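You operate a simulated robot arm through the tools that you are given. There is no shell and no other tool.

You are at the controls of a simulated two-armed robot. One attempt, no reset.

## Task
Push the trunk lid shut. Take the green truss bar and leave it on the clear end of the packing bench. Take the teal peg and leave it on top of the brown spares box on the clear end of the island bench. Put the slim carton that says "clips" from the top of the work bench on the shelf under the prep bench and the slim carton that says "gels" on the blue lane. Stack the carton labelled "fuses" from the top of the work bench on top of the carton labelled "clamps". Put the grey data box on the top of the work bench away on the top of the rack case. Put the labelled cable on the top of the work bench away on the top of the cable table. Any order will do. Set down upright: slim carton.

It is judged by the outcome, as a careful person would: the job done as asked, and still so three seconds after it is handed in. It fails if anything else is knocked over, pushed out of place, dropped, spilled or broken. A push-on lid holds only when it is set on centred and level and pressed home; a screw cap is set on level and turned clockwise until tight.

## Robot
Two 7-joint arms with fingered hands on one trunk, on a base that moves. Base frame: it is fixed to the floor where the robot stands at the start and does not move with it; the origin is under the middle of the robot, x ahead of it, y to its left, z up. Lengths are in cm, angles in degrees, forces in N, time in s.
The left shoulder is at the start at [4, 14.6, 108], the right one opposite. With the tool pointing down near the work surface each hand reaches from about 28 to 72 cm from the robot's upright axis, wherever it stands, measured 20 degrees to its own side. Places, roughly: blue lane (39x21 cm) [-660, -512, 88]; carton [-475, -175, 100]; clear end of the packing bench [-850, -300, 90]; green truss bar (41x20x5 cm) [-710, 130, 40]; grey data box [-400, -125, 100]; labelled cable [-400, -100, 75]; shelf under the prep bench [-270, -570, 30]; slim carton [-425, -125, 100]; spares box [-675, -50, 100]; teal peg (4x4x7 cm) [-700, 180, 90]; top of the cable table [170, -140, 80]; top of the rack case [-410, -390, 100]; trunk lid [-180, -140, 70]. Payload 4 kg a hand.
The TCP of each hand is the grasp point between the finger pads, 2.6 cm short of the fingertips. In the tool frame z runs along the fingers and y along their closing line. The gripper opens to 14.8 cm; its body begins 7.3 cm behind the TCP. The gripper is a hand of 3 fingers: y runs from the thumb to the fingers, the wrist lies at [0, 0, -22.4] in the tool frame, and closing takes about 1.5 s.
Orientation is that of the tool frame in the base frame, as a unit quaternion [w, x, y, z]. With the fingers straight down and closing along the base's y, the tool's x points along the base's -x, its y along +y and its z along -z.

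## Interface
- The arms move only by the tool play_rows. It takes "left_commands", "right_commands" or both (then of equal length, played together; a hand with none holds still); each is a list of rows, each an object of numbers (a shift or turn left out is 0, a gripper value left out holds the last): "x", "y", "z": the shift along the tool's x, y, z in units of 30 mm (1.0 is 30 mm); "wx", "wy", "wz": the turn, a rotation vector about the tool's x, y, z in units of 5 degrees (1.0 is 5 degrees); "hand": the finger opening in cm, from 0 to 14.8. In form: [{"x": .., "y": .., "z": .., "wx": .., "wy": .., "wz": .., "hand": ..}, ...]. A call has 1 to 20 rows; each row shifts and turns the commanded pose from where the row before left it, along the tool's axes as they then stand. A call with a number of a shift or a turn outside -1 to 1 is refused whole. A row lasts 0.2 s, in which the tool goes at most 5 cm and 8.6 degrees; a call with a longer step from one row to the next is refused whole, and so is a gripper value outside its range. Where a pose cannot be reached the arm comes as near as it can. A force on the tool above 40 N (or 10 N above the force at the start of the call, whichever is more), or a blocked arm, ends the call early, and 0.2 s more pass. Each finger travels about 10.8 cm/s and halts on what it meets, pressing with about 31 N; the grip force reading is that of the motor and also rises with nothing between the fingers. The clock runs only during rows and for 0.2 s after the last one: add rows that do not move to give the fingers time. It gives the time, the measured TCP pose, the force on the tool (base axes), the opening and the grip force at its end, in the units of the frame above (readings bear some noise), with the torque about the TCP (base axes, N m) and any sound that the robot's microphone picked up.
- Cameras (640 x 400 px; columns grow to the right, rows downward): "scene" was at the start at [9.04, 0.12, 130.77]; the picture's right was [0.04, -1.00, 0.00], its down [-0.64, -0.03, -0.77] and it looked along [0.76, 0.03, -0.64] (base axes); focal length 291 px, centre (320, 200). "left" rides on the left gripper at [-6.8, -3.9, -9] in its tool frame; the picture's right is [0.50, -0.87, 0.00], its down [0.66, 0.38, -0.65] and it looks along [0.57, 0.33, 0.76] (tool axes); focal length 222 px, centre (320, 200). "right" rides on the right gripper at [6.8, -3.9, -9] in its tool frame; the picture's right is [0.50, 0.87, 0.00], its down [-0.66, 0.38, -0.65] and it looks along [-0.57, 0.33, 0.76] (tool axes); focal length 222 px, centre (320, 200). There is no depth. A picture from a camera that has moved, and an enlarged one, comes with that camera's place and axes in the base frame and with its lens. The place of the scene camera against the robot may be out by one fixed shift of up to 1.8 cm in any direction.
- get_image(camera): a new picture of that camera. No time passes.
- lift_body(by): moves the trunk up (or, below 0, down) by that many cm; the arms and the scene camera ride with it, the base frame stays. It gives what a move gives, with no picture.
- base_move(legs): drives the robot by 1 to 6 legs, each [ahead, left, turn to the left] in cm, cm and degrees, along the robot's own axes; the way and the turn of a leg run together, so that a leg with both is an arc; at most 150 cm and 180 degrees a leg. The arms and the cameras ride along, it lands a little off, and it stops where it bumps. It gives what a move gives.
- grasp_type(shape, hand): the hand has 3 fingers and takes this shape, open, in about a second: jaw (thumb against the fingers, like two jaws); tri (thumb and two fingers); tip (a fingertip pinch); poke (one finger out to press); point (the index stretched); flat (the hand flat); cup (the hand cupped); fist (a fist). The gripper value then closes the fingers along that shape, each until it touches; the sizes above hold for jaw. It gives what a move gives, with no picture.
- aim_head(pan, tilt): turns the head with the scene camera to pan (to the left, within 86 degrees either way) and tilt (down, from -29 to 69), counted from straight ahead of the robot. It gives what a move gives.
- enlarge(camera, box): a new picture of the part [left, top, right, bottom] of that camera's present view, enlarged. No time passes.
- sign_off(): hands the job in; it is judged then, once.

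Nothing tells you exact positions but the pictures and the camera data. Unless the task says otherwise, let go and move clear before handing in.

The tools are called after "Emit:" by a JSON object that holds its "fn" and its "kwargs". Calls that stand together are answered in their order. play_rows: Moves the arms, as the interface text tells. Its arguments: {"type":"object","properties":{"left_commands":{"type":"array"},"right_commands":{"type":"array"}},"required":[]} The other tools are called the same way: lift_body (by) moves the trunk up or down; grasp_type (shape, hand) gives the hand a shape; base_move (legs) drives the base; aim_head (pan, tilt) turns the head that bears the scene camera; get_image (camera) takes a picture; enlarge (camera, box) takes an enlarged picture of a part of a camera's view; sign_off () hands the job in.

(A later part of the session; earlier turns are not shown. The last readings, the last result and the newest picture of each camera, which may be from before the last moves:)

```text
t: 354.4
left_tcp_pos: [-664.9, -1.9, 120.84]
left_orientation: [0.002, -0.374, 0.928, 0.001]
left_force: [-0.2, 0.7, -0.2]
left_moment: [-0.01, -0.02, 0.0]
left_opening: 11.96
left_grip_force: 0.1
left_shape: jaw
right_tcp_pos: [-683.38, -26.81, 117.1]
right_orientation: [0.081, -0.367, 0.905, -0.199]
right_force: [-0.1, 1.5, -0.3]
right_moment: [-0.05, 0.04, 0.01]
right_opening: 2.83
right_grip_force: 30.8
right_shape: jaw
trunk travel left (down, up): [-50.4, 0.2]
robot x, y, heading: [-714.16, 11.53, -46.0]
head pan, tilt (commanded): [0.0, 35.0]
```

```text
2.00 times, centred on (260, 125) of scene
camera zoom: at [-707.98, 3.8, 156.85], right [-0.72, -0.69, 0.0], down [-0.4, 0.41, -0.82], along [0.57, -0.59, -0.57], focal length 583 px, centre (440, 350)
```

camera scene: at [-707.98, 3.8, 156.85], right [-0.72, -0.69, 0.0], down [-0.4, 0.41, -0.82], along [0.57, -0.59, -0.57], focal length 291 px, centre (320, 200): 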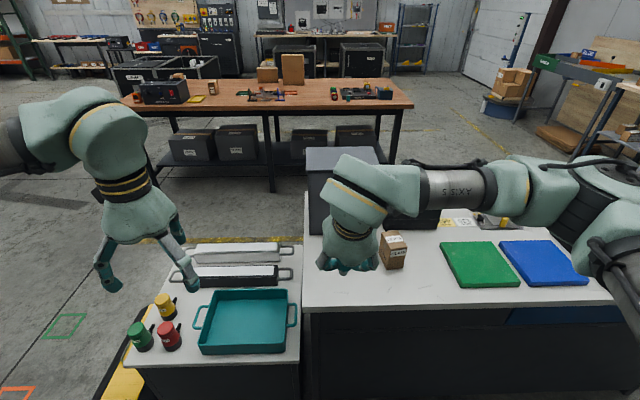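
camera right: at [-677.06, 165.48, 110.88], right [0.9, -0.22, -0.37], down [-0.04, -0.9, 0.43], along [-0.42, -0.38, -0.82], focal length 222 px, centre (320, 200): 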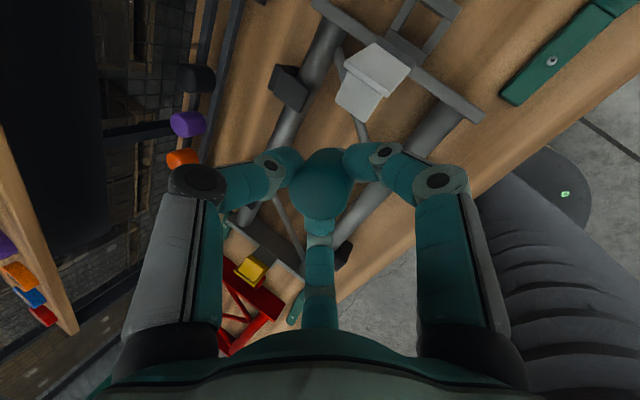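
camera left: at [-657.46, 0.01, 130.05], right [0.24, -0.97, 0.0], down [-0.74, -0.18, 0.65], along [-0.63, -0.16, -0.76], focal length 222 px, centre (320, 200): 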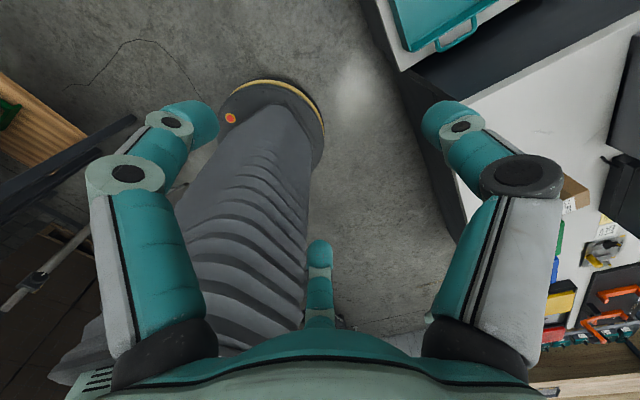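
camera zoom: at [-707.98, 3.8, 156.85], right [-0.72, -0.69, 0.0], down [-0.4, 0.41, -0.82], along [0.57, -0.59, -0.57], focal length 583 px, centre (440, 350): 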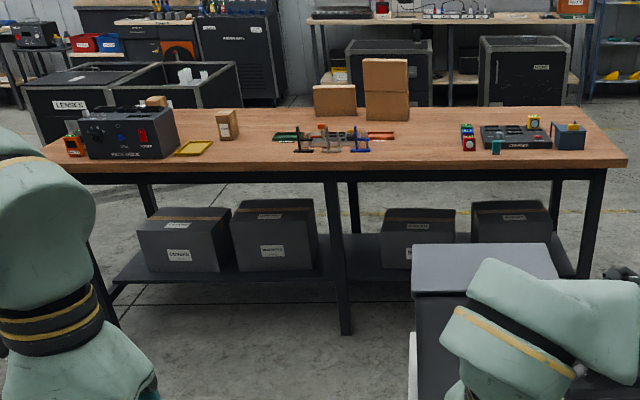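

Comparing several views shows the scene camera's shift is fixed in world axes, about (+1.5,+0.45,-0.8). I check the spares box with the right wrist camera.

Emit:
{"fn": "get_image", "kwargs": {"camera": "right"}}

```text
taken
camera right: at [-688.61, -31.34, 126.94], right [-0.9, 0.22, -0.37], down [0.04, 0.9, 0.43], along [0.42, 0.38, -0.82], focal length 222 px, centre (320, 200)
```

right: 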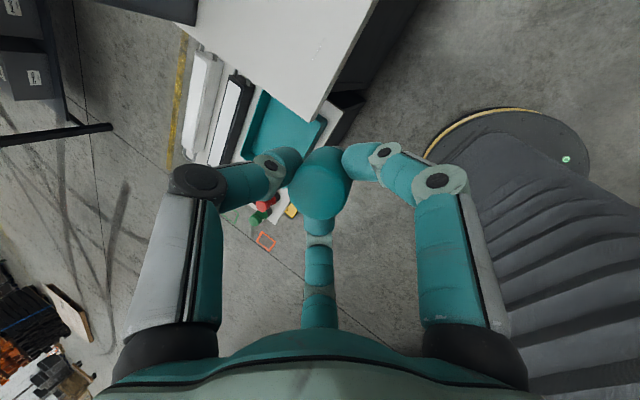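

Emit:
{"fn": "enlarge", "kwargs": {"camera": "right", "box": [270, 130, 370, 240]}}

```text
3.64 times, centred on (320, 185) of right
camera zoom: at [-688.61, -31.34, 126.94], right [-0.9, 0.22, -0.37], down [0.04, 0.9, 0.43], along [0.42, 0.38, -0.82], focal length 808 px, centre (320, 254)
```

zoom: 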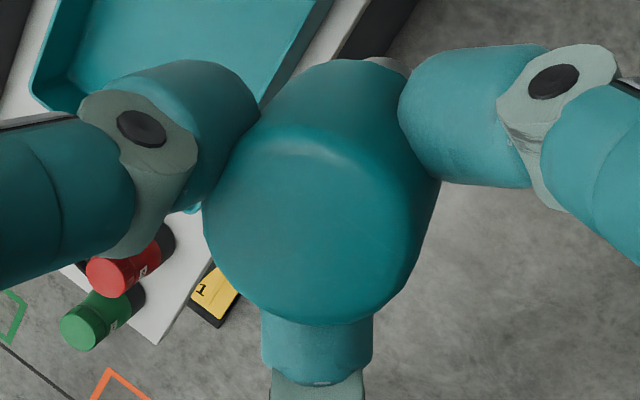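

The head's flat top sits just inside the fingers and the peg follows the tool axis roughly. I turn the right hand sideways to see the peg's tip in profile.

Emit:
{"fn": "play_rows", "kwargs": {"right_commands": [{"wx": -0.83}, {"wx": -0.83}, {"wx": -0.83}, {"wx": -0.83}, {"wx": -0.83}, {"wx": -0.83}, {"wy": -1}, {"wy": -1}, {"wy": -1}, {"wy": -1}, {"wy": -1}, {"wy": -1}, {"wy": -1}, {"wy": -1}, {"wy": -1}, {"wy": -1}, {"wy": -1}, {"wy": -1}, {}]}}

Emit:
{"fn": "get_image", "kwargs": {"camera": "scene"}}

Emit:
{"fn": "enlarge", "kwargs": {"camera": "scene", "box": [300, 200, 400, 280]}}

```text
t: 358.4
left_tcp_pos: [-664.9, -1.84, 120.85]
left_orientation: [0.002, -0.374, 0.927, 0.0]
left_force: [-0.2, -0.7, -0.2]
left_moment: [0.0, 0.02, -0.03]
left_opening: 11.98
left_grip_force: 0.1
left_shape: jaw
right_tcp_pos: [-683.31, -26.82, 117.01]
right_orientation: [0.464, -0.325, 0.802, 0.187]
right_force: [0.1, 0.0, -0.9]
right_moment: [0.0, 0.0, -0.01]
right_opening: 2.83
right_grip_force: 31.2
right_shape: jaw
trunk travel left (down, up): [-50.4, 0.2]
robot x, y, heading: [-713.65, 11.94, -46.0]
head pan, tilt (commanded): [0.0, 35.0]
```

```text
taken
camera scene: at [-707.96, 3.81, 156.85], right [-0.72, -0.69, 0.0], down [-0.4, 0.41, -0.82], along [0.57, -0.59, -0.57], focal length 291 px, centre (320, 200)
```

scene: 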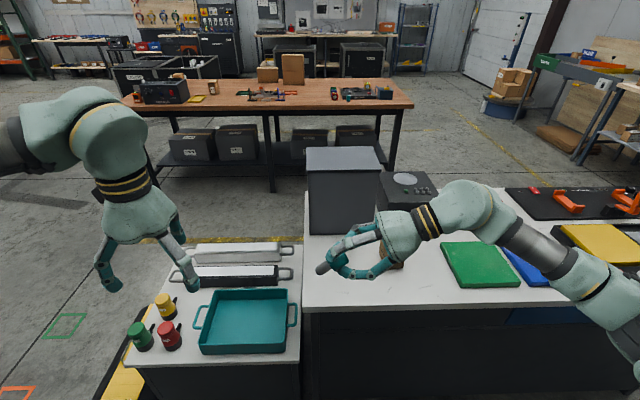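

```text
5.00 times, centred on (350, 240) of scene
camera zoom: at [-707.96, 3.81, 156.85], right [-0.72, -0.69, 0.0], down [-0.4, 0.41, -0.82], along [0.57, -0.59, -0.57], focal length 1457 px, centre (170, 0)
```

zoom: 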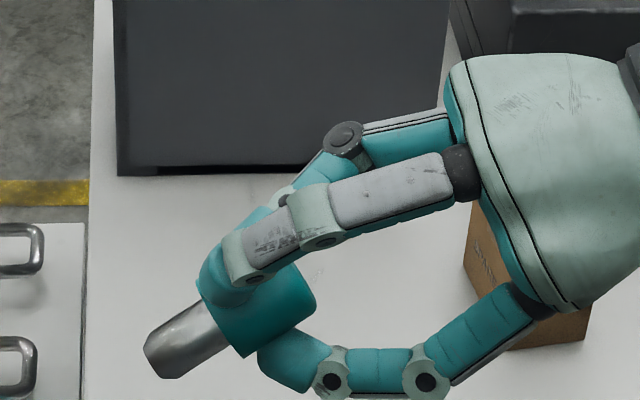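

The tip is a truncated metal cone with a small flat end, so the peg will be far steadier set head-down. I level the peg pointing left, to hand it to the left hand by its tip.

Emit:
{"fn": "play_rows", "kwargs": {"right_commands": [{"wy": -0.94, "wx": 0.22}, {"wy": -0.94, "wx": 0.22}, {"wy": -0.94, "wx": 0.22}, {"wy": -0.94, "wx": 0.22}, {"wy": -0.94, "wx": 0.22}, {"wy": -0.94, "wx": 0.22}, {"wy": -0.94, "wx": 0.22}, {"wy": -0.94, "wx": 0.2}, {}]}}

Emit:
{"fn": "get_image", "kwargs": {"camera": "scene"}}

Emit:
{"fn": "enlarge", "kwargs": {"camera": "scene", "box": [290, 210, 390, 280]}}

Emit:
{"fn": "get_image", "kwargs": {"camera": "right"}}

Emit:
{"fn": "get_image", "kwargs": {"camera": "left"}}

```text
t: 360.4
left_tcp_pos: [-665.02, -1.94, 120.86]
left_orientation: [0.002, -0.374, 0.927, 0.0]
left_force: [-0.5, 0.8, -0.1]
left_moment: [-0.01, 0.0, -0.03]
left_opening: 11.99
left_grip_force: 0.0
left_shape: jaw
right_tcp_pos: [-683.45, -26.79, 117.01]
right_orientation: [0.721, -0.211, 0.622, 0.221]
right_force: [-0.5, 0.6, -1.3]
right_moment: [-0.03, -0.01, -0.01]
right_opening: 2.81
right_grip_force: 31.4
right_shape: jaw
trunk travel left (down, up): [-50.4, 0.2]
robot x, y, heading: [-714.12, 11.59, -46.2]
head pan, tilt (commanded): [0.0, 35.0]
```

```text
taken
camera scene: at [-707.97, 3.8, 156.85], right [-0.72, -0.69, 0.0], down [-0.4, 0.41, -0.82], along [0.57, -0.59, -0.57], focal length 291 px, centre (320, 200)
```

scene: 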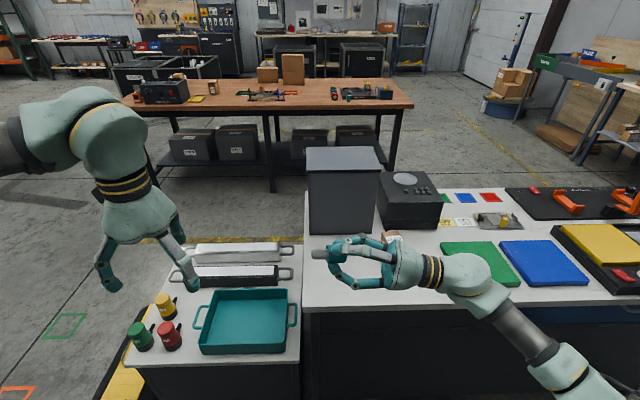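

```text
5.71 times, centred on (340, 245) of scene
camera zoom: at [-707.97, 3.8, 156.85], right [-0.72, -0.69, 0.0], down [-0.4, 0.41, -0.82], along [0.57, -0.59, -0.57], focal length 1665 px, centre (206, -57)
```

zoom: 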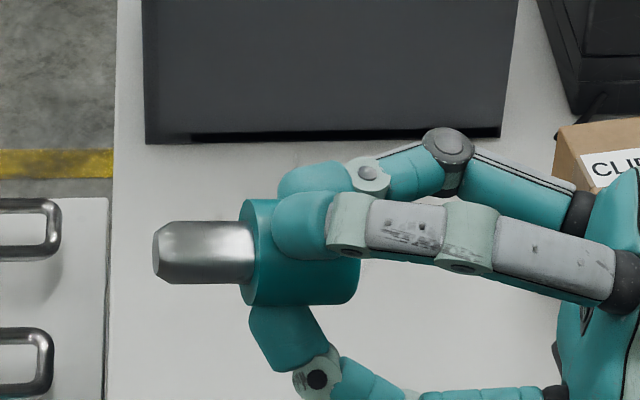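

```text
taken
camera right: at [-687.62, -34.89, 109.26], right [-0.44, 0.73, -0.52], down [-0.83, -0.11, 0.55], along [0.34, 0.67, 0.66], focal length 222 px, centre (320, 200)
```

right: 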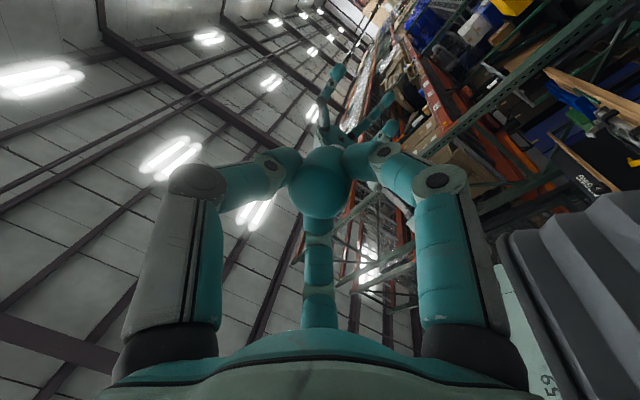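

```text
taken
camera left: at [-657.46, 0.01, 130.04], right [0.24, -0.97, 0.0], down [-0.74, -0.18, 0.65], along [-0.63, -0.16, -0.76], focal length 222 px, centre (320, 200)
```

left: 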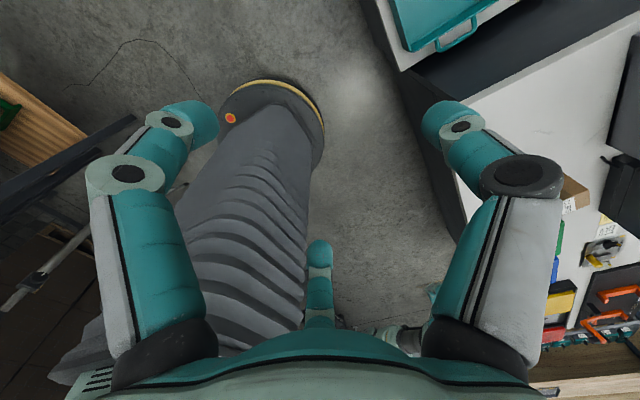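

The peg now points level to the left. I turn the left hand to point right, facing it.

Emit:
{"fn": "play_rows", "kwargs": {"left_commands": [{"wy": 1, "hand": 7}, {"wy": 1, "hand": 7}, {"wy": 1, "hand": 7}, {"wy": 1, "hand": 7}, {"wy": 1, "hand": 7}, {"wy": 1, "hand": 7}, {"wy": 1, "hand": 7}, {"wy": 1, "hand": 7}, {"wy": 1, "hand": 7}, {"wy": 1, "hand": 7}, {"wy": 1, "hand": 7}, {"wy": 1, "hand": 7}, {"wy": 1, "hand": 7}, {"wy": 1, "hand": 7}, {"wy": 1, "hand": 7}, {"wy": 1, "hand": 7}, {"wy": 1, "hand": 7}, {"wy": 1, "hand": 7}, {}]}}

Emit:
{"fn": "get_image", "kwargs": {"camera": "scene"}}

Emit:
{"fn": "get_image", "kwargs": {"camera": "left"}}

```text
t: 364.4
left_tcp_pos: [-664.85, -1.84, 120.69]
left_orientation: [-0.655, -0.264, 0.656, -0.265]
left_force: [-0.2, -0.2, 0.1]
left_moment: [0.0, -0.06, 0.02]
left_opening: 7.03
left_grip_force: 0.0
left_shape: jaw
right_tcp_pos: [-683.3, -26.87, 116.94]
right_orientation: [0.721, -0.211, 0.622, 0.221]
right_force: [0.2, -0.1, -0.9]
right_moment: [0.03, 0.0, 0.02]
right_opening: 2.85
right_grip_force: 31.0
right_shape: jaw
trunk travel left (down, up): [-50.4, 0.2]
robot x, y, heading: [-713.77, 12.01, -46.4]
head pan, tilt (commanded): [0.0, 35.0]
```

```text
taken
camera scene: at [-707.98, 3.81, 156.85], right [-0.72, -0.69, 0.0], down [-0.4, 0.41, -0.82], along [0.57, -0.59, -0.57], focal length 291 px, centre (320, 200)
```

scene: 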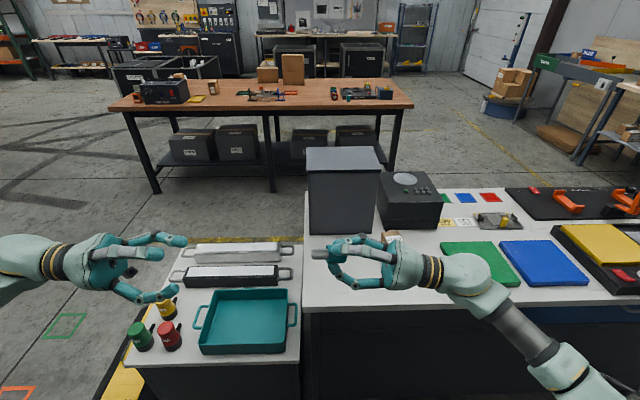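

```text
taken
camera left: at [-655.67, 1.65, 114.1], right [0.6, -0.62, 0.5], down [0.21, 0.73, 0.66], along [-0.77, -0.29, 0.56], focal length 222 px, centre (320, 200)
```

left: 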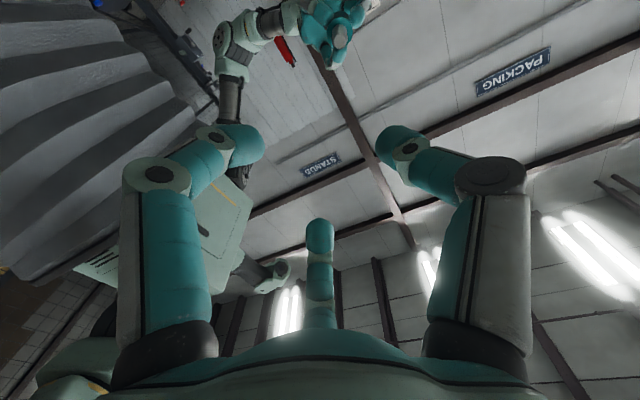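

Emit:
{"fn": "play_rows", "kwargs": {"left_commands": [{"x": -0.31, "y": -0.43, "z": 0.5}, {"x": -0.31, "y": -0.43, "z": 0.5}, {"x": -0.31, "y": -0.43, "z": 0.5}, {"x": -0.31, "y": -0.43, "z": 0.5}, {"z": 0.7}, {"z": 0.7}, {}]}}

Emit:
{"fn": "enlarge", "kwargs": {"camera": "scene", "box": [220, 190, 420, 300]}}

Emit:
{"fn": "get_image", "kwargs": {"camera": "left"}}

```text
t: 366.0
left_tcp_pos: [-668.83, -12.88, 117.12]
left_orientation: [-0.655, -0.264, 0.657, -0.264]
left_force: [0.2, 0.8, 0.3]
left_moment: [0.0, 0.02, 0.01]
left_opening: 7.04
left_grip_force: 0.1
left_shape: jaw
right_tcp_pos: [-683.36, -26.79, 117.0]
right_orientation: [0.72, -0.211, 0.623, 0.221]
right_force: [0.6, 0.7, -0.6]
right_moment: [-0.02, 0.02, 0.02]
right_opening: 2.84
right_grip_force: 31.5
right_shape: jaw
trunk travel left (down, up): [-50.4, 0.2]
robot x, y, heading: [-714.35, 11.65, -46.4]
head pan, tilt (commanded): [0.0, 35.0]
```

```text
3.20 times, centred on (320, 245) of scene
camera zoom: at [-707.94, 3.8, 156.85], right [-0.72, -0.69, 0.0], down [-0.4, 0.41, -0.82], along [0.57, -0.59, -0.57], focal length 932 px, centre (320, 56)
```

zoom: 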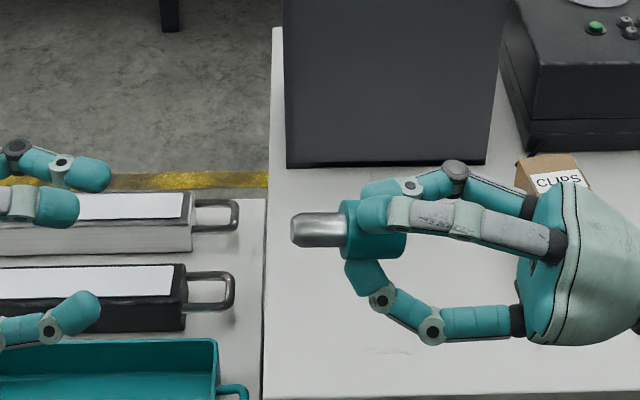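

```text
taken
camera left: at [-659.57, -9.29, 110.45], right [0.6, -0.62, 0.5], down [0.21, 0.73, 0.66], along [-0.77, -0.29, 0.56], focal length 222 px, centre (320, 200)
```

left: 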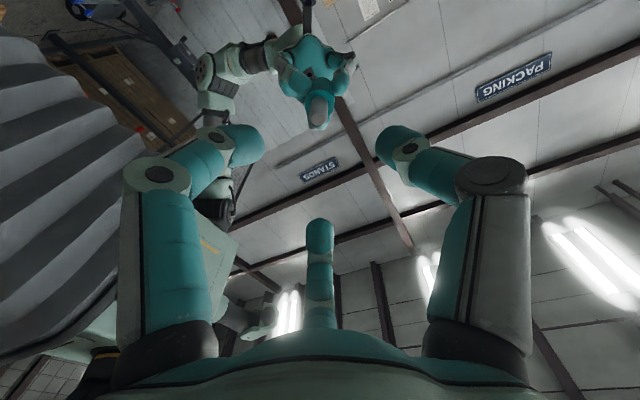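

Emit:
{"fn": "play_rows", "kwargs": {"left_commands": [{"z": 0.8}, {"z": 0.8}, {"z": 0.8}, {"z": 0.5}, {"z": 0.3}, {}, {}]}}

Emit:
{"fn": "enlarge", "kwargs": {"camera": "scene", "box": [250, 200, 400, 290]}}

Emit:
{"fn": "get_image", "kwargs": {"camera": "left"}}

```text
t: 367.6
left_tcp_pos: [-675.46, -19.4, 117.1]
left_orientation: [-0.655, -0.264, 0.656, -0.265]
left_force: [1.0, -0.8, 0.5]
left_moment: [-0.01, -0.02, -0.01]
left_opening: 7.03
left_grip_force: 0.0
left_shape: jaw
right_tcp_pos: [-683.38, -26.8, 116.98]
right_orientation: [0.72, -0.211, 0.622, 0.221]
right_force: [0.3, 0.9, 0.1]
right_moment: [-0.04, -0.01, 0.0]
right_opening: 2.85
right_grip_force: 31.0
right_shape: jaw
trunk travel left (down, up): [-50.4, 0.2]
robot x, y, heading: [-713.83, 11.68, -46.2]
head pan, tilt (commanded): [0.0, 35.0]
```

```text
4.27 times, centred on (325, 245) of scene
camera zoom: at [-707.98, 3.79, 156.85], right [-0.72, -0.69, 0.0], down [-0.4, 0.41, -0.82], along [0.57, -0.59, -0.57], focal length 1243 px, centre (299, 8)
```

zoom: 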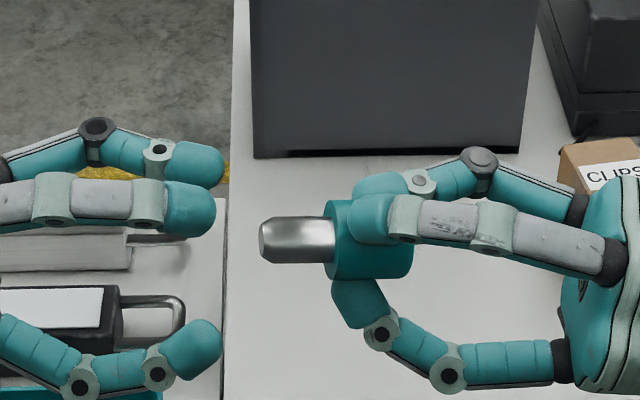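

```text
taken
camera left: at [-666.39, -15.9, 110.45], right [0.6, -0.62, 0.5], down [0.21, 0.73, 0.66], along [-0.77, -0.29, 0.56], focal length 222 px, centre (320, 200)
```

left: 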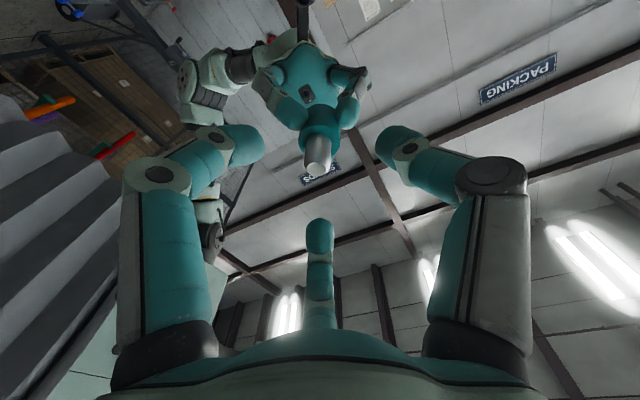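

Emit:
{"fn": "play_rows", "kwargs": {"left_commands": [{"z": 0.5}, {"z": 0.5}, {"z": 0.4}, {}, {}]}}

Emit:
{"fn": "enlarge", "kwargs": {"camera": "scene", "box": [250, 200, 400, 290]}}

Emit:
{"fn": "enlarge", "kwargs": {"camera": "left", "box": [220, 60, 440, 240]}}

```text
t: 368.8
left_tcp_pos: [-678.56, -22.3, 116.94]
left_orientation: [-0.654, -0.265, 0.657, -0.266]
left_force: [0.0, 0.7, -0.3]
left_moment: [0.03, 0.02, -0.01]
left_opening: 7.04
left_grip_force: 0.0
left_shape: jaw
right_tcp_pos: [-683.46, -26.81, 117.07]
right_orientation: [0.721, -0.211, 0.622, 0.221]
right_force: [-1.1, 0.3, -1.0]
right_moment: [-0.01, -0.02, 0.0]
right_opening: 2.86
right_grip_force: 30.8
right_shape: jaw
trunk travel left (down, up): [-50.4, 0.2]
robot x, y, heading: [-713.96, 11.84, -46.2]
head pan, tilt (commanded): [0.0, 35.0]
```

```text
4.27 times, centred on (325, 245) of scene
camera zoom: at [-707.98, 3.8, 156.85], right [-0.72, -0.69, 0.0], down [-0.4, 0.41, -0.82], along [0.57, -0.59, -0.57], focal length 1243 px, centre (299, 8)
```

zoom: 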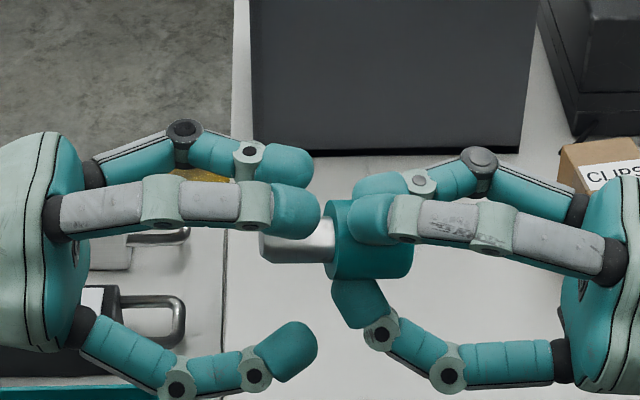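

```text
2.22 times, centred on (330, 150) of left
camera zoom: at [-669.37, -18.78, 110.31], right [0.6, -0.62, 0.5], down [0.21, 0.73, 0.66], along [-0.77, -0.29, 0.56], focal length 494 px, centre (298, 311)
```

zoom: 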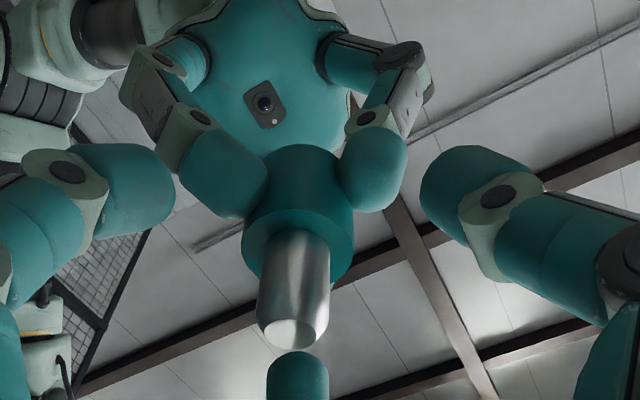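

The tip is centred between the left fingers. I close the left hand on it.

Emit:
{"fn": "play_rows", "kwargs": {"left_commands": [{"hand": 5}, {"hand": 3}, {"hand": 2}, {"hand": 0.5}, {"hand": 0.5}, {"hand": 0.5}, {"hand": 0.5}, {"hand": 0.5}, {"hand": 0.5}]}}

Emit:
{"fn": "enlarge", "kwargs": {"camera": "scene", "box": [250, 200, 400, 290]}}

Emit:
{"fn": "enlarge", "kwargs": {"camera": "left", "box": [220, 60, 440, 240]}}

```text
t: 370.8
left_tcp_pos: [-678.59, -22.31, 116.93]
left_orientation: [-0.655, -0.264, 0.656, -0.265]
left_force: [1.4, 5.7, 5.2]
left_moment: [-0.12, 0.14, -0.08]
left_opening: 0.67
left_grip_force: 0.0
left_shape: jaw
right_tcp_pos: [-683.51, -26.91, 116.94]
right_orientation: [0.721, -0.212, 0.622, 0.222]
right_force: [-1.3, -6.3, -6.0]
right_moment: [-0.19, 0.15, -0.14]
right_opening: 2.81
right_grip_force: 31.1
right_shape: jaw
trunk travel left (down, up): [-50.4, 0.2]
robot x, y, heading: [-714.13, 11.82, -46.5]
head pan, tilt (commanded): [0.0, 35.0]
```

```text
4.27 times, centred on (325, 245) of scene
camera zoom: at [-707.98, 3.8, 156.85], right [-0.72, -0.69, 0.0], down [-0.4, 0.41, -0.82], along [0.57, -0.59, -0.57], focal length 1243 px, centre (299, 8)
```

zoom: 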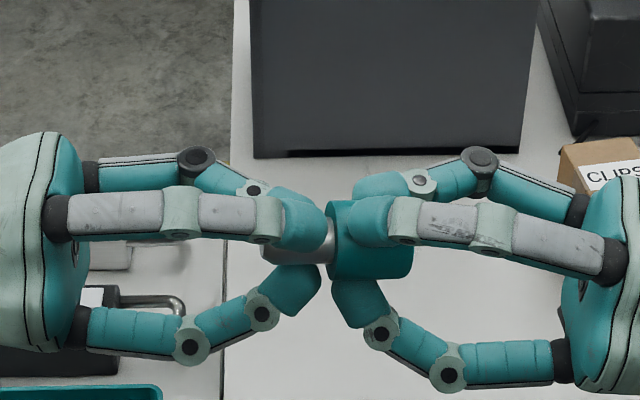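

```text
2.22 times, centred on (330, 150) of left
camera zoom: at [-669.37, -18.77, 110.32], right [0.6, -0.62, 0.5], down [0.21, 0.73, 0.66], along [-0.77, -0.29, 0.56], focal length 494 px, centre (298, 311)
```

zoom: 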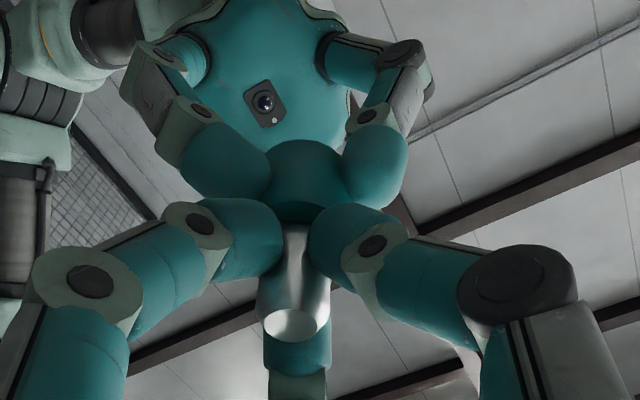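

Emit:
{"fn": "play_rows", "kwargs": {"left_commands": [{"hand": 0}, {"hand": 0}, {"hand": 0}, {"hand": 0}]}}

```text
t: 371.8
left_tcp_pos: [-678.6, -22.39, 116.9]
left_orientation: [-0.654, -0.264, 0.657, -0.265]
left_force: [-2.9, -0.2, 2.6]
left_moment: [0.02, 0.06, -0.08]
left_opening: 0.78
left_grip_force: 31.0
left_shape: jaw
right_tcp_pos: [-683.33, -26.81, 117.01]
right_orientation: [0.721, -0.211, 0.621, 0.222]
right_force: [4.6, 2.0, -4.0]
right_moment: [-0.14, 0.1, -0.04]
right_opening: 2.81
right_grip_force: 30.8
right_shape: jaw
trunk travel left (down, up): [-50.4, 0.2]
robot x, y, heading: [-714.0, 11.76, -46.4]
head pan, tilt (commanded): [0.0, 35.0]
```

The left hand grips the tip firmly (31 N). I release the right hand and draw it back.

Emit:
{"fn": "play_rows", "kwargs": {"left_commands": [{"hand": 0}, {"hand": 0}, {"hand": 0}, {"hand": 0}, {"hand": 0}, {"hand": 0}, {"hand": 0}, {"hand": 0}, {"hand": 0}, {"hand": 0}], "right_commands": [{"hand": 4}, {"hand": 6}, {"hand": 8}, {"hand": 8}, {"hand": 8}, {"z": -0.6}, {"z": -1}, {"z": -1}, {"z": -1}, {"z": -1}]}}

Emit:
{"fn": "get_image", "kwargs": {"camera": "scene"}}

Emit:
{"fn": "enlarge", "kwargs": {"camera": "scene", "box": [250, 200, 400, 290]}}

```text
t: 374.0
left_tcp_pos: [-678.67, -22.37, 116.88]
left_orientation: [-0.654, -0.264, 0.658, -0.265]
left_force: [0.6, -0.8, -0.3]
left_moment: [0.02, -0.04, -0.01]
left_opening: 0.22
left_grip_force: 30.9
left_shape: jaw
right_tcp_pos: [-694.6, -34.89, 115.08]
right_orientation: [0.721, -0.212, 0.622, 0.222]
right_force: [0.1, 0.8, -0.5]
right_moment: [0.03, 0.01, 0.01]
right_opening: 8.01
right_grip_force: 0.0
right_shape: jaw
trunk travel left (down, up): [-50.4, 0.2]
robot x, y, heading: [-713.88, 11.7, -46.6]
head pan, tilt (commanded): [0.0, 35.0]
```

```text
taken
camera scene: at [-708.08, 3.76, 156.85], right [-0.72, -0.69, 0.0], down [-0.4, 0.41, -0.82], along [0.57, -0.59, -0.57], focal length 291 px, centre (320, 200)
```

scene: 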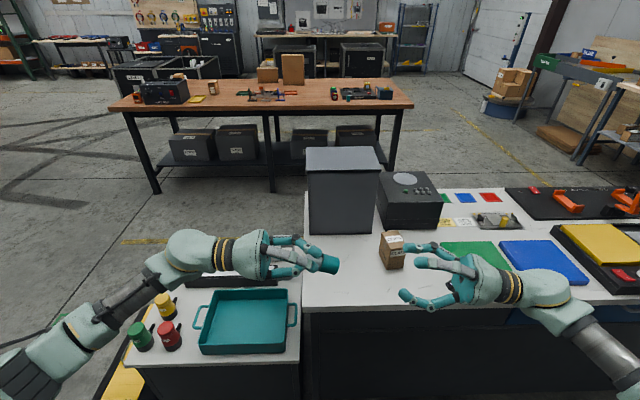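

```text
4.27 times, centred on (325, 245) of scene
camera zoom: at [-708.08, 3.76, 156.85], right [-0.72, -0.69, 0.0], down [-0.4, 0.41, -0.82], along [0.57, -0.59, -0.57], focal length 1243 px, centre (299, 8)
```

zoom: 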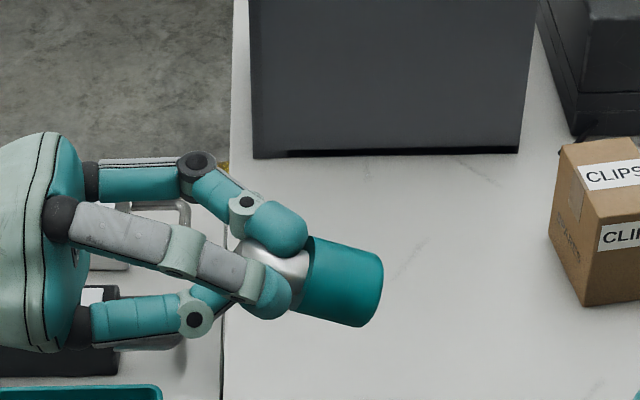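

The peg hangs by its tip in the left hand. I turn the left hand down (head of the peg below) and bring the right hand back upright, further away.

Emit:
{"fn": "play_rows", "kwargs": {"left_commands": [{}, {}, {}, {"wy": -1}, {"wy": -1}, {"wy": -1}, {"wy": -1}, {"wy": -1}, {"wy": -1}, {"wy": -1}, {"wy": -1}, {"wy": -1}, {"wy": -1}, {"wy": -1}, {"wy": -1}, {"wy": -1}, {"wy": -1}, {"wy": -1}, {"wy": -1}, {"wy": -1}], "right_commands": [{"z": -1}, {"z": -1}, {"z": -1}, {"wx": -0.22, "wy": 0.94}, {"wx": -0.22, "wy": 0.94}, {"wx": -0.22, "wy": 0.94}, {"wx": -0.22, "wy": 0.94}, {"wx": -0.22, "wy": 0.94}, {"wx": -0.22, "wy": 0.94}, {"wx": -0.22, "wy": 0.94}, {"wx": -0.2, "wy": 0.94}, {"wy": 1}, {"wy": 1}, {"wy": 1}, {"wy": 1}, {"wy": 1}, {"wy": 1}, {"wy": 1}, {"wy": 1}, {"wy": 1}]}}

Emit:
{"fn": "play_rows", "kwargs": {"left_commands": [{"wy": -1}, {}, {}, {}, {}], "right_commands": [{"wy": 1}, {"wy": 1}, {"wy": 1}, {}, {}]}}

Emit:
{"fn": "get_image", "kwargs": {"camera": "scene"}}

Emit:
{"fn": "enlarge", "kwargs": {"camera": "scene", "box": [260, 190, 400, 290]}}

Emit:
{"fn": "get_image", "kwargs": {"camera": "left"}}

```text
t: 378.2
left_tcp_pos: [-678.52, -22.23, 116.96]
left_orientation: [-0.038, -0.373, 0.927, -0.016]
left_force: [-0.6, 0.7, 0.1]
left_moment: [0.03, 0.03, 0.01]
left_opening: 0.2
left_grip_force: 30.8
left_shape: jaw
right_tcp_pos: [-701.72, -40.12, 113.62]
right_orientation: [0.121, -0.37, 0.92, 0.049]
right_force: [-0.7, 0.1, -0.4]
right_moment: [-0.02, -0.01, 0.01]
right_opening: 8.0
right_grip_force: 0.2
right_shape: jaw
trunk travel left (down, up): [-50.4, 0.2]
robot x, y, heading: [-713.8, 11.53, -45.9]
head pan, tilt (commanded): [0.0, 35.0]
```

```text
t: 379.4
left_tcp_pos: [-678.47, -22.34, 117.03]
left_orientation: [0.001, -0.374, 0.927, 0.0]
left_force: [0.2, -0.1, 0.0]
left_moment: [-0.02, 0.01, 0.0]
left_opening: 0.21
left_grip_force: 31.1
left_shape: jaw
right_tcp_pos: [-701.67, -40.03, 113.88]
right_orientation: [0.001, -0.374, 0.927, 0.0]
right_force: [0.1, 0.4, 0.7]
right_moment: [0.03, -0.01, -0.02]
right_opening: 7.99
right_grip_force: 0.0
right_shape: jaw
trunk travel left (down, up): [-50.4, 0.2]
robot x, y, heading: [-713.76, 11.82, -46.2]
head pan, tilt (commanded): [0.0, 35.0]
```

```text
taken
camera scene: at [-708.01, 3.76, 156.85], right [-0.72, -0.69, 0.0], down [-0.4, 0.41, -0.82], along [0.57, -0.59, -0.57], focal length 291 px, centre (320, 200)
```

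scene: 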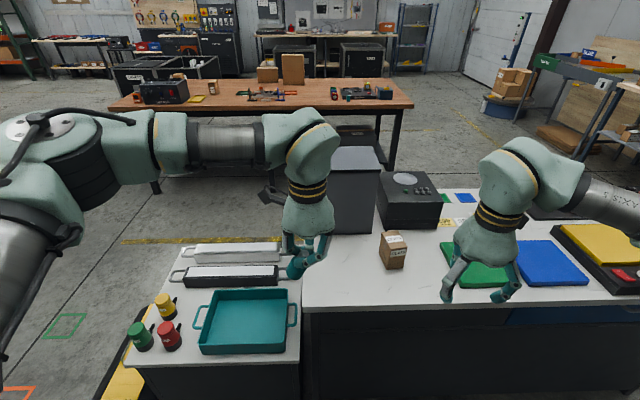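

```text
4.00 times, centred on (330, 240) of scene
camera zoom: at [-708.01, 3.76, 156.85], right [-0.72, -0.69, 0.0], down [-0.4, 0.41, -0.82], along [0.57, -0.59, -0.57], focal length 1166 px, centre (280, 40)
```

zoom: 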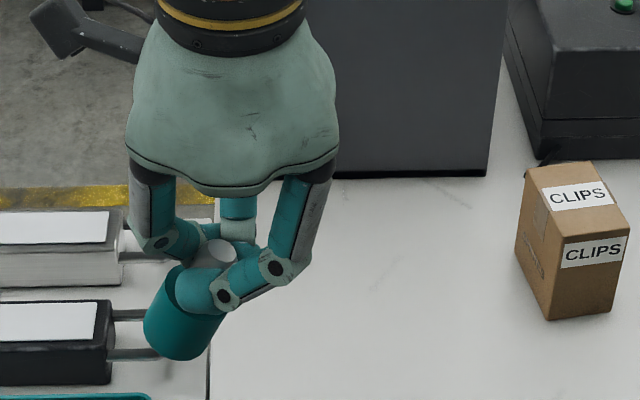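

```text
taken
camera left: at [-671.12, -20.36, 126.06], right [0.24, -0.97, 0.0], down [-0.74, -0.18, 0.65], along [-0.63, -0.16, -0.76], focal length 222 px, centre (320, 200)
```

left: 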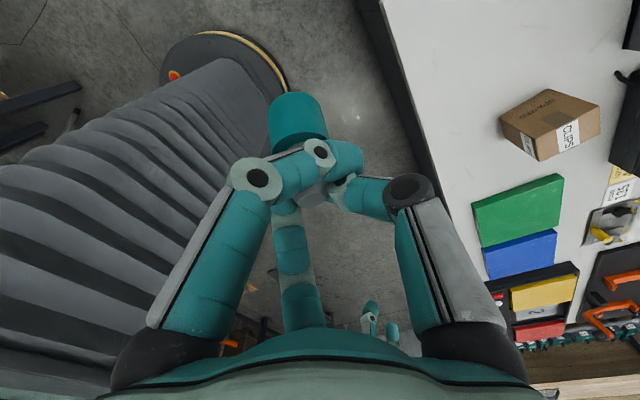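

Emit:
{"fn": "enlarge", "kwargs": {"camera": "left", "box": [240, 70, 400, 220]}}

```text
2.67 times, centred on (320, 145) of left
camera zoom: at [-671.12, -20.36, 126.06], right [0.24, -0.97, 0.0], down [-0.74, -0.18, 0.65], along [-0.63, -0.16, -0.76], focal length 592 px, centre (320, 347)
```

zoom: 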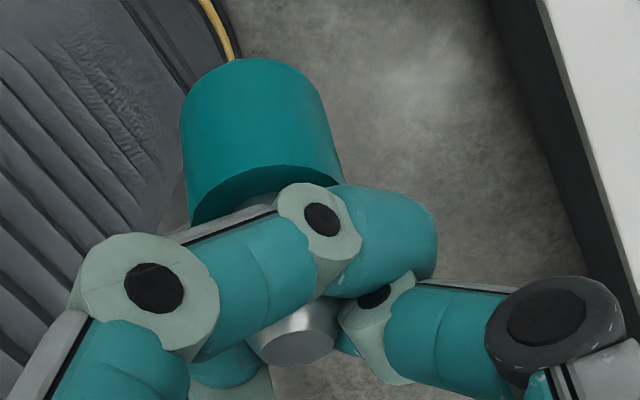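

Emit:
{"fn": "play_rows", "kwargs": {"left_commands": [{"wy": 0.93, "wx": -0.08}, {"wy": 0.93, "wx": -0.08}, {"wy": 0.93, "wx": -0.08}, {"wy": 0.93, "wx": -0.08}, {"wy": 0.93, "wx": -0.08}, {"wy": 0.93, "wx": -0.08}, {}, {}]}}

Emit:
{"fn": "enlarge", "kwargs": {"camera": "scene", "box": [260, 190, 400, 290]}}

Emit:
{"fn": "enlarge", "kwargs": {"camera": "left", "box": [240, 70, 400, 220]}}

Emit:
{"fn": "get_image", "kwargs": {"camera": "right"}}

```text
t: 381.2
left_tcp_pos: [-678.67, -22.17, 116.97]
left_orientation: [-0.23, -0.363, 0.9, -0.071]
left_force: [-0.5, -0.2, 0.3]
left_moment: [0.02, 0.04, 0.01]
left_opening: 0.19
left_grip_force: 30.8
left_shape: jaw
right_tcp_pos: [-701.76, -40.02, 113.92]
right_orientation: [0.001, -0.374, 0.927, -0.001]
right_force: [0.4, -0.1, -0.1]
right_moment: [0.01, 0.0, 0.01]
right_opening: 7.99
right_grip_force: 0.0
right_shape: jaw
trunk travel left (down, up): [-50.4, 0.2]
robot x, y, heading: [-714.35, 11.93, -46.0]
head pan, tilt (commanded): [0.0, 35.0]
```

```text
4.00 times, centred on (330, 240) of scene
camera zoom: at [-708.0, 3.78, 156.85], right [-0.72, -0.69, 0.0], down [-0.4, 0.41, -0.82], along [0.57, -0.59, -0.57], focal length 1166 px, centre (280, 40)
```

zoom: 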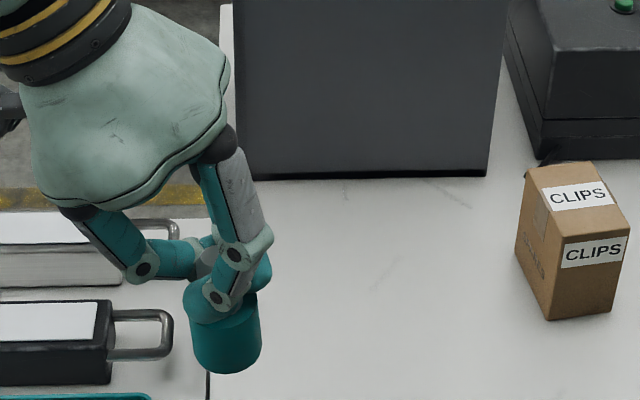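

```text
2.67 times, centred on (320, 145) of left
camera zoom: at [-668.38, -18.17, 121.73], right [0.28, -0.94, 0.2], down [-0.44, 0.06, 0.9], along [-0.86, -0.34, -0.39], focal length 592 px, centre (320, 347)
```

zoom: 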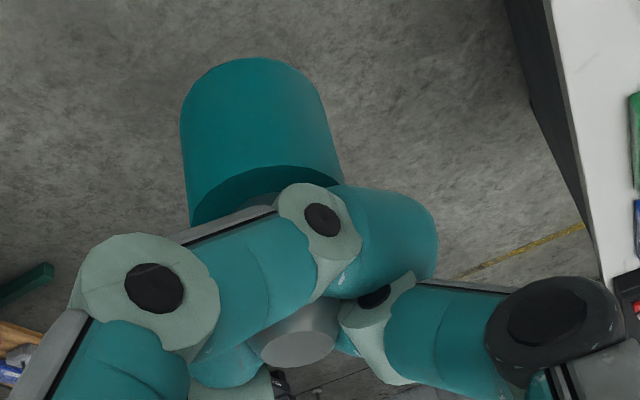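

```text
taken
camera right: at [-703.99, -47.59, 122.99], right [-0.96, 0.28, 0.0], down [0.21, 0.73, 0.65], along [0.18, 0.63, -0.76], focal length 222 px, centre (320, 200)
```

right: 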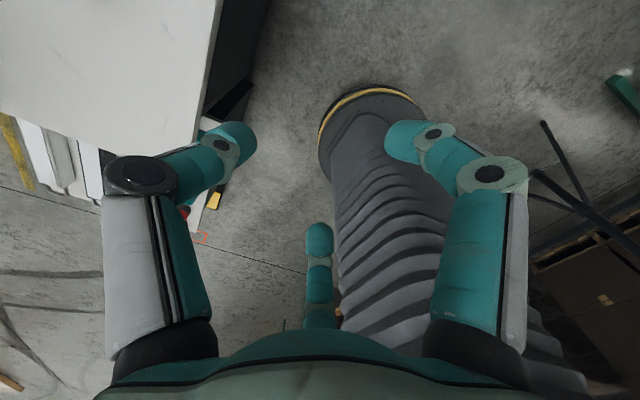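

The peg is now vertical, head down, its flat end about 6.8 cm below the left TCP. I draw both hands back a little and drive up to the island's edge.

Emit:
{"fn": "play_rows", "kwargs": {"left_commands": [{"y": 0.85}, {"y": 0.85}, {"y": 0.85}, {"y": 0.85}, {}], "right_commands": [{"y": 0.85, "x": 0.3}, {"y": 0.85, "x": 0.3}, {"y": 0.85, "x": 0.3}, {"y": 0.85, "x": 0.3}, {}]}}

Emit:
{"fn": "base_move", "kwargs": {"legs": [[22, 0, 0]]}}

Emit:
{"fn": "aim_head", "kwargs": {"pan": -10, "tilt": 45}}

Emit:
{"fn": "play_rows", "kwargs": {"left_commands": [{}, {}, {}]}}

Emit:
{"fn": "get_image", "kwargs": {"camera": "scene"}}

Emit:
{"fn": "get_image", "kwargs": {"camera": "right"}}

Emit:
{"fn": "get_image", "kwargs": {"camera": "left"}}

```text
t: 382.4
left_tcp_pos: [-685.61, -14.64, 117.44]
left_orientation: [-0.229, -0.363, 0.901, -0.071]
left_force: [0.6, -0.5, 0.8]
left_moment: [-0.03, 0.01, -0.01]
left_opening: 0.21
left_grip_force: 30.5
left_shape: jaw
right_tcp_pos: [-711.36, -35.22, 113.84]
right_orientation: [0.001, -0.375, 0.927, 0.0]
right_force: [0.4, -0.1, -0.5]
right_moment: [0.01, 0.01, -0.03]
right_opening: 8.0
right_grip_force: 0.0
right_shape: jaw
trunk travel left (down, up): [-50.4, 0.2]
robot x, y, heading: [-714.31, 11.83, -46.3]
head pan, tilt (commanded): [0.0, 35.0]
```

```text
t: 384.1
left_tcp_pos: [-670.78, -30.4, 117.48]
left_orientation: [-0.229, -0.362, 0.901, -0.072]
left_force: [-1.1, -0.4, -1.0]
left_moment: [0.02, -0.04, 0.02]
left_opening: 0.2
left_grip_force: 30.8
left_shape: jaw
right_tcp_pos: [-696.71, -50.82, 113.98]
right_orientation: [0.002, -0.374, 0.928, -0.002]
right_force: [-0.2, 0.1, -0.2]
right_moment: [0.0, -0.04, 0.0]
right_opening: 7.98
right_grip_force: 0.0
right_shape: jaw
trunk travel left (down, up): [-50.4, 0.2]
robot x, y, heading: [-699.15, -4.15, -46.4]
head pan, tilt (commanded): [0.0, 35.0]
```

```text
t: 384.9
left_tcp_pos: [-670.55, -30.61, 117.35]
left_orientation: [-0.229, -0.362, 0.901, -0.071]
left_force: [-0.1, 0.2, 1.0]
left_moment: [-0.01, 0.03, 0.01]
left_opening: 0.21
left_grip_force: 30.8
left_shape: jaw
right_tcp_pos: [-696.39, -50.95, 113.84]
right_orientation: [0.001, -0.374, 0.928, -0.001]
right_force: [0.3, -0.1, -0.1]
right_moment: [0.0, 0.0, 0.0]
right_opening: 8.01
right_grip_force: 0.1
right_shape: jaw
trunk travel left (down, up): [-50.4, 0.2]
robot x, y, heading: [-698.97, -4.38, -46.0]
head pan, tilt (commanded): [-10.0, 45.0]
```

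```text
t: 385.6
left_tcp_pos: [-670.56, -30.72, 117.43]
left_orientation: [-0.23, -0.362, 0.901, -0.071]
left_force: [-0.6, 0.8, -0.2]
left_moment: [0.02, 0.02, 0.0]
left_opening: 0.24
left_grip_force: 31.0
left_shape: jaw
right_tcp_pos: [-696.41, -50.95, 113.86]
right_orientation: [0.001, -0.374, 0.927, 0.0]
right_force: [-0.8, -0.2, 0.2]
right_moment: [-0.01, 0.02, 0.01]
right_opening: 8.0
right_grip_force: 0.1
right_shape: jaw
trunk travel left (down, up): [-50.4, 0.2]
robot x, y, heading: [-698.97, -4.0, -46.3]
head pan, tilt (commanded): [-10.0, 45.0]
```

```text
taken
camera scene: at [-694.38, -12.5, 155.37], right [-0.83, -0.55, 0.0], down [-0.39, 0.59, -0.71], along [0.39, -0.59, -0.71], focal length 291 px, centre (320, 200)
```

scene: 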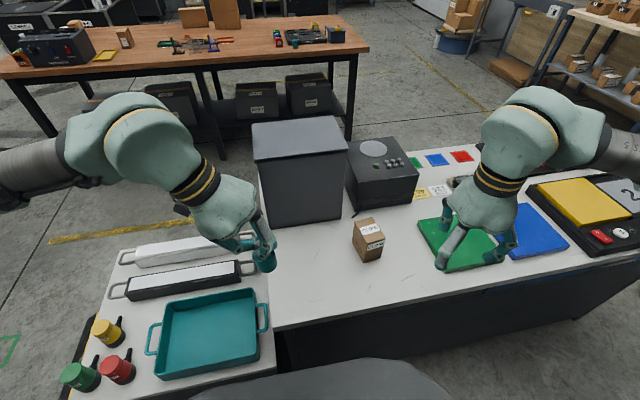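

```text
taken
camera right: at [-698.62, -58.57, 122.96], right [-0.96, 0.28, 0.0], down [0.21, 0.73, 0.65], along [0.18, 0.63, -0.76], focal length 222 px, centre (320, 200)
```

right: 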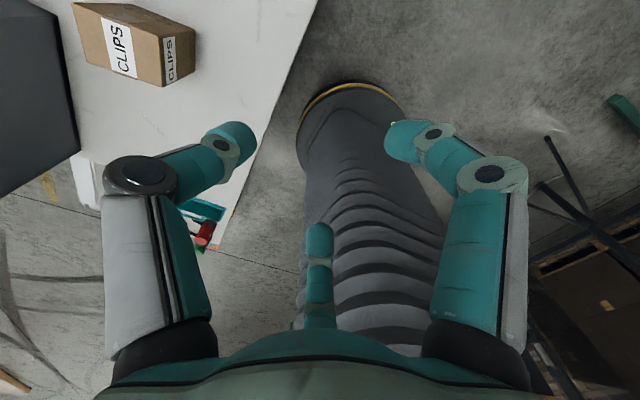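

```text
taken
camera left: at [-660.32, -26.6, 122.2], right [0.28, -0.94, 0.2], down [-0.44, 0.06, 0.9], along [-0.86, -0.34, -0.39], focal length 222 px, centre (320, 200)
```

left: 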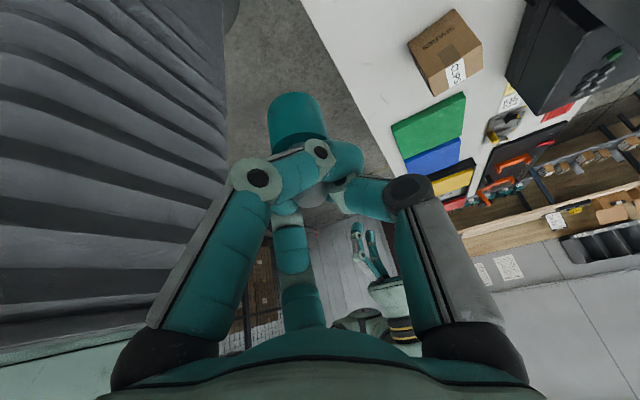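

Both wrist cameras now see the spares box; I zoom to triangulate it.

Emit:
{"fn": "enlarge", "kwargs": {"camera": "right", "box": [50, 0, 230, 110]}}

Emit:
{"fn": "enlarge", "kwargs": {"camera": "scene", "box": [330, 200, 410, 275]}}

Emit:
{"fn": "enlarge", "kwargs": {"camera": "left", "box": [390, 0, 510, 110]}}

```text
3.56 times, centred on (140, 55) of right
camera zoom: at [-698.62, -58.57, 122.96], right [-0.96, 0.28, 0.0], down [0.21, 0.73, 0.65], along [0.18, 0.63, -0.76], focal length 790 px, centre (960, 716)
```

zoom: 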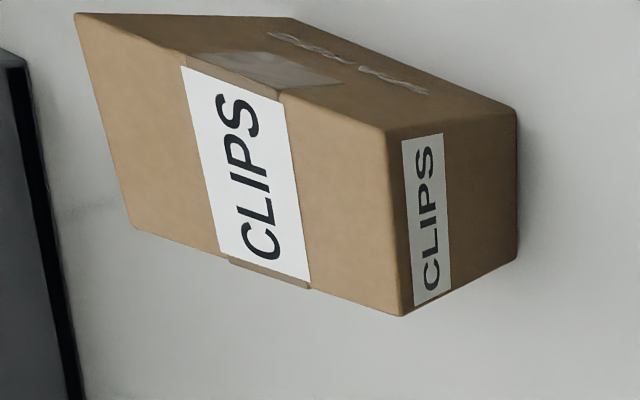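

```text
5.33 times, centred on (370, 238) of scene
camera zoom: at [-694.38, -12.5, 155.37], right [-0.83, -0.55, 0.0], down [-0.39, 0.59, -0.71], along [0.39, -0.59, -0.71], focal length 1554 px, centre (53, 0)
```

zoom: 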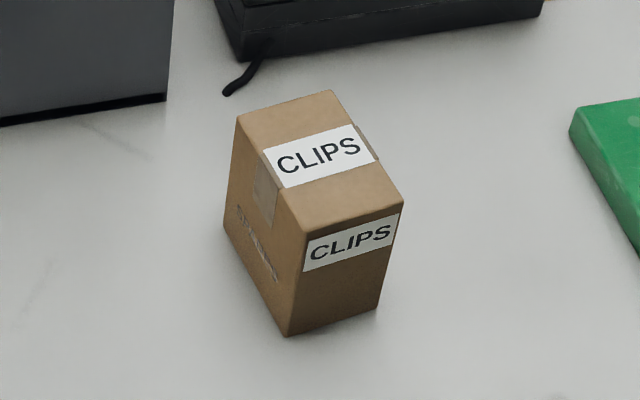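

```text
3.64 times, centred on (450, 55) of left
camera zoom: at [-660.32, -26.6, 122.2], right [0.28, -0.94, 0.2], down [-0.44, 0.06, 0.9], along [-0.86, -0.34, -0.39], focal length 808 px, centre (-153, 727)
```

zoom: 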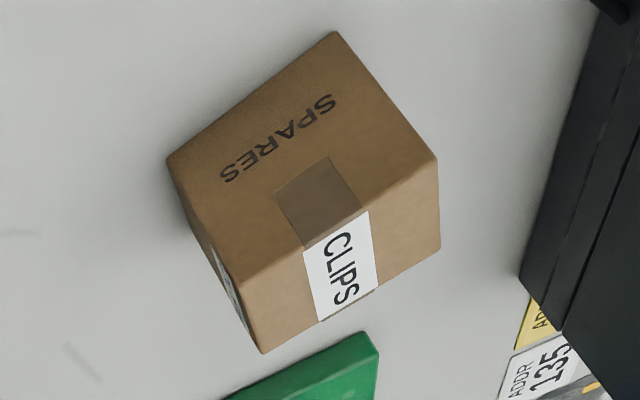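

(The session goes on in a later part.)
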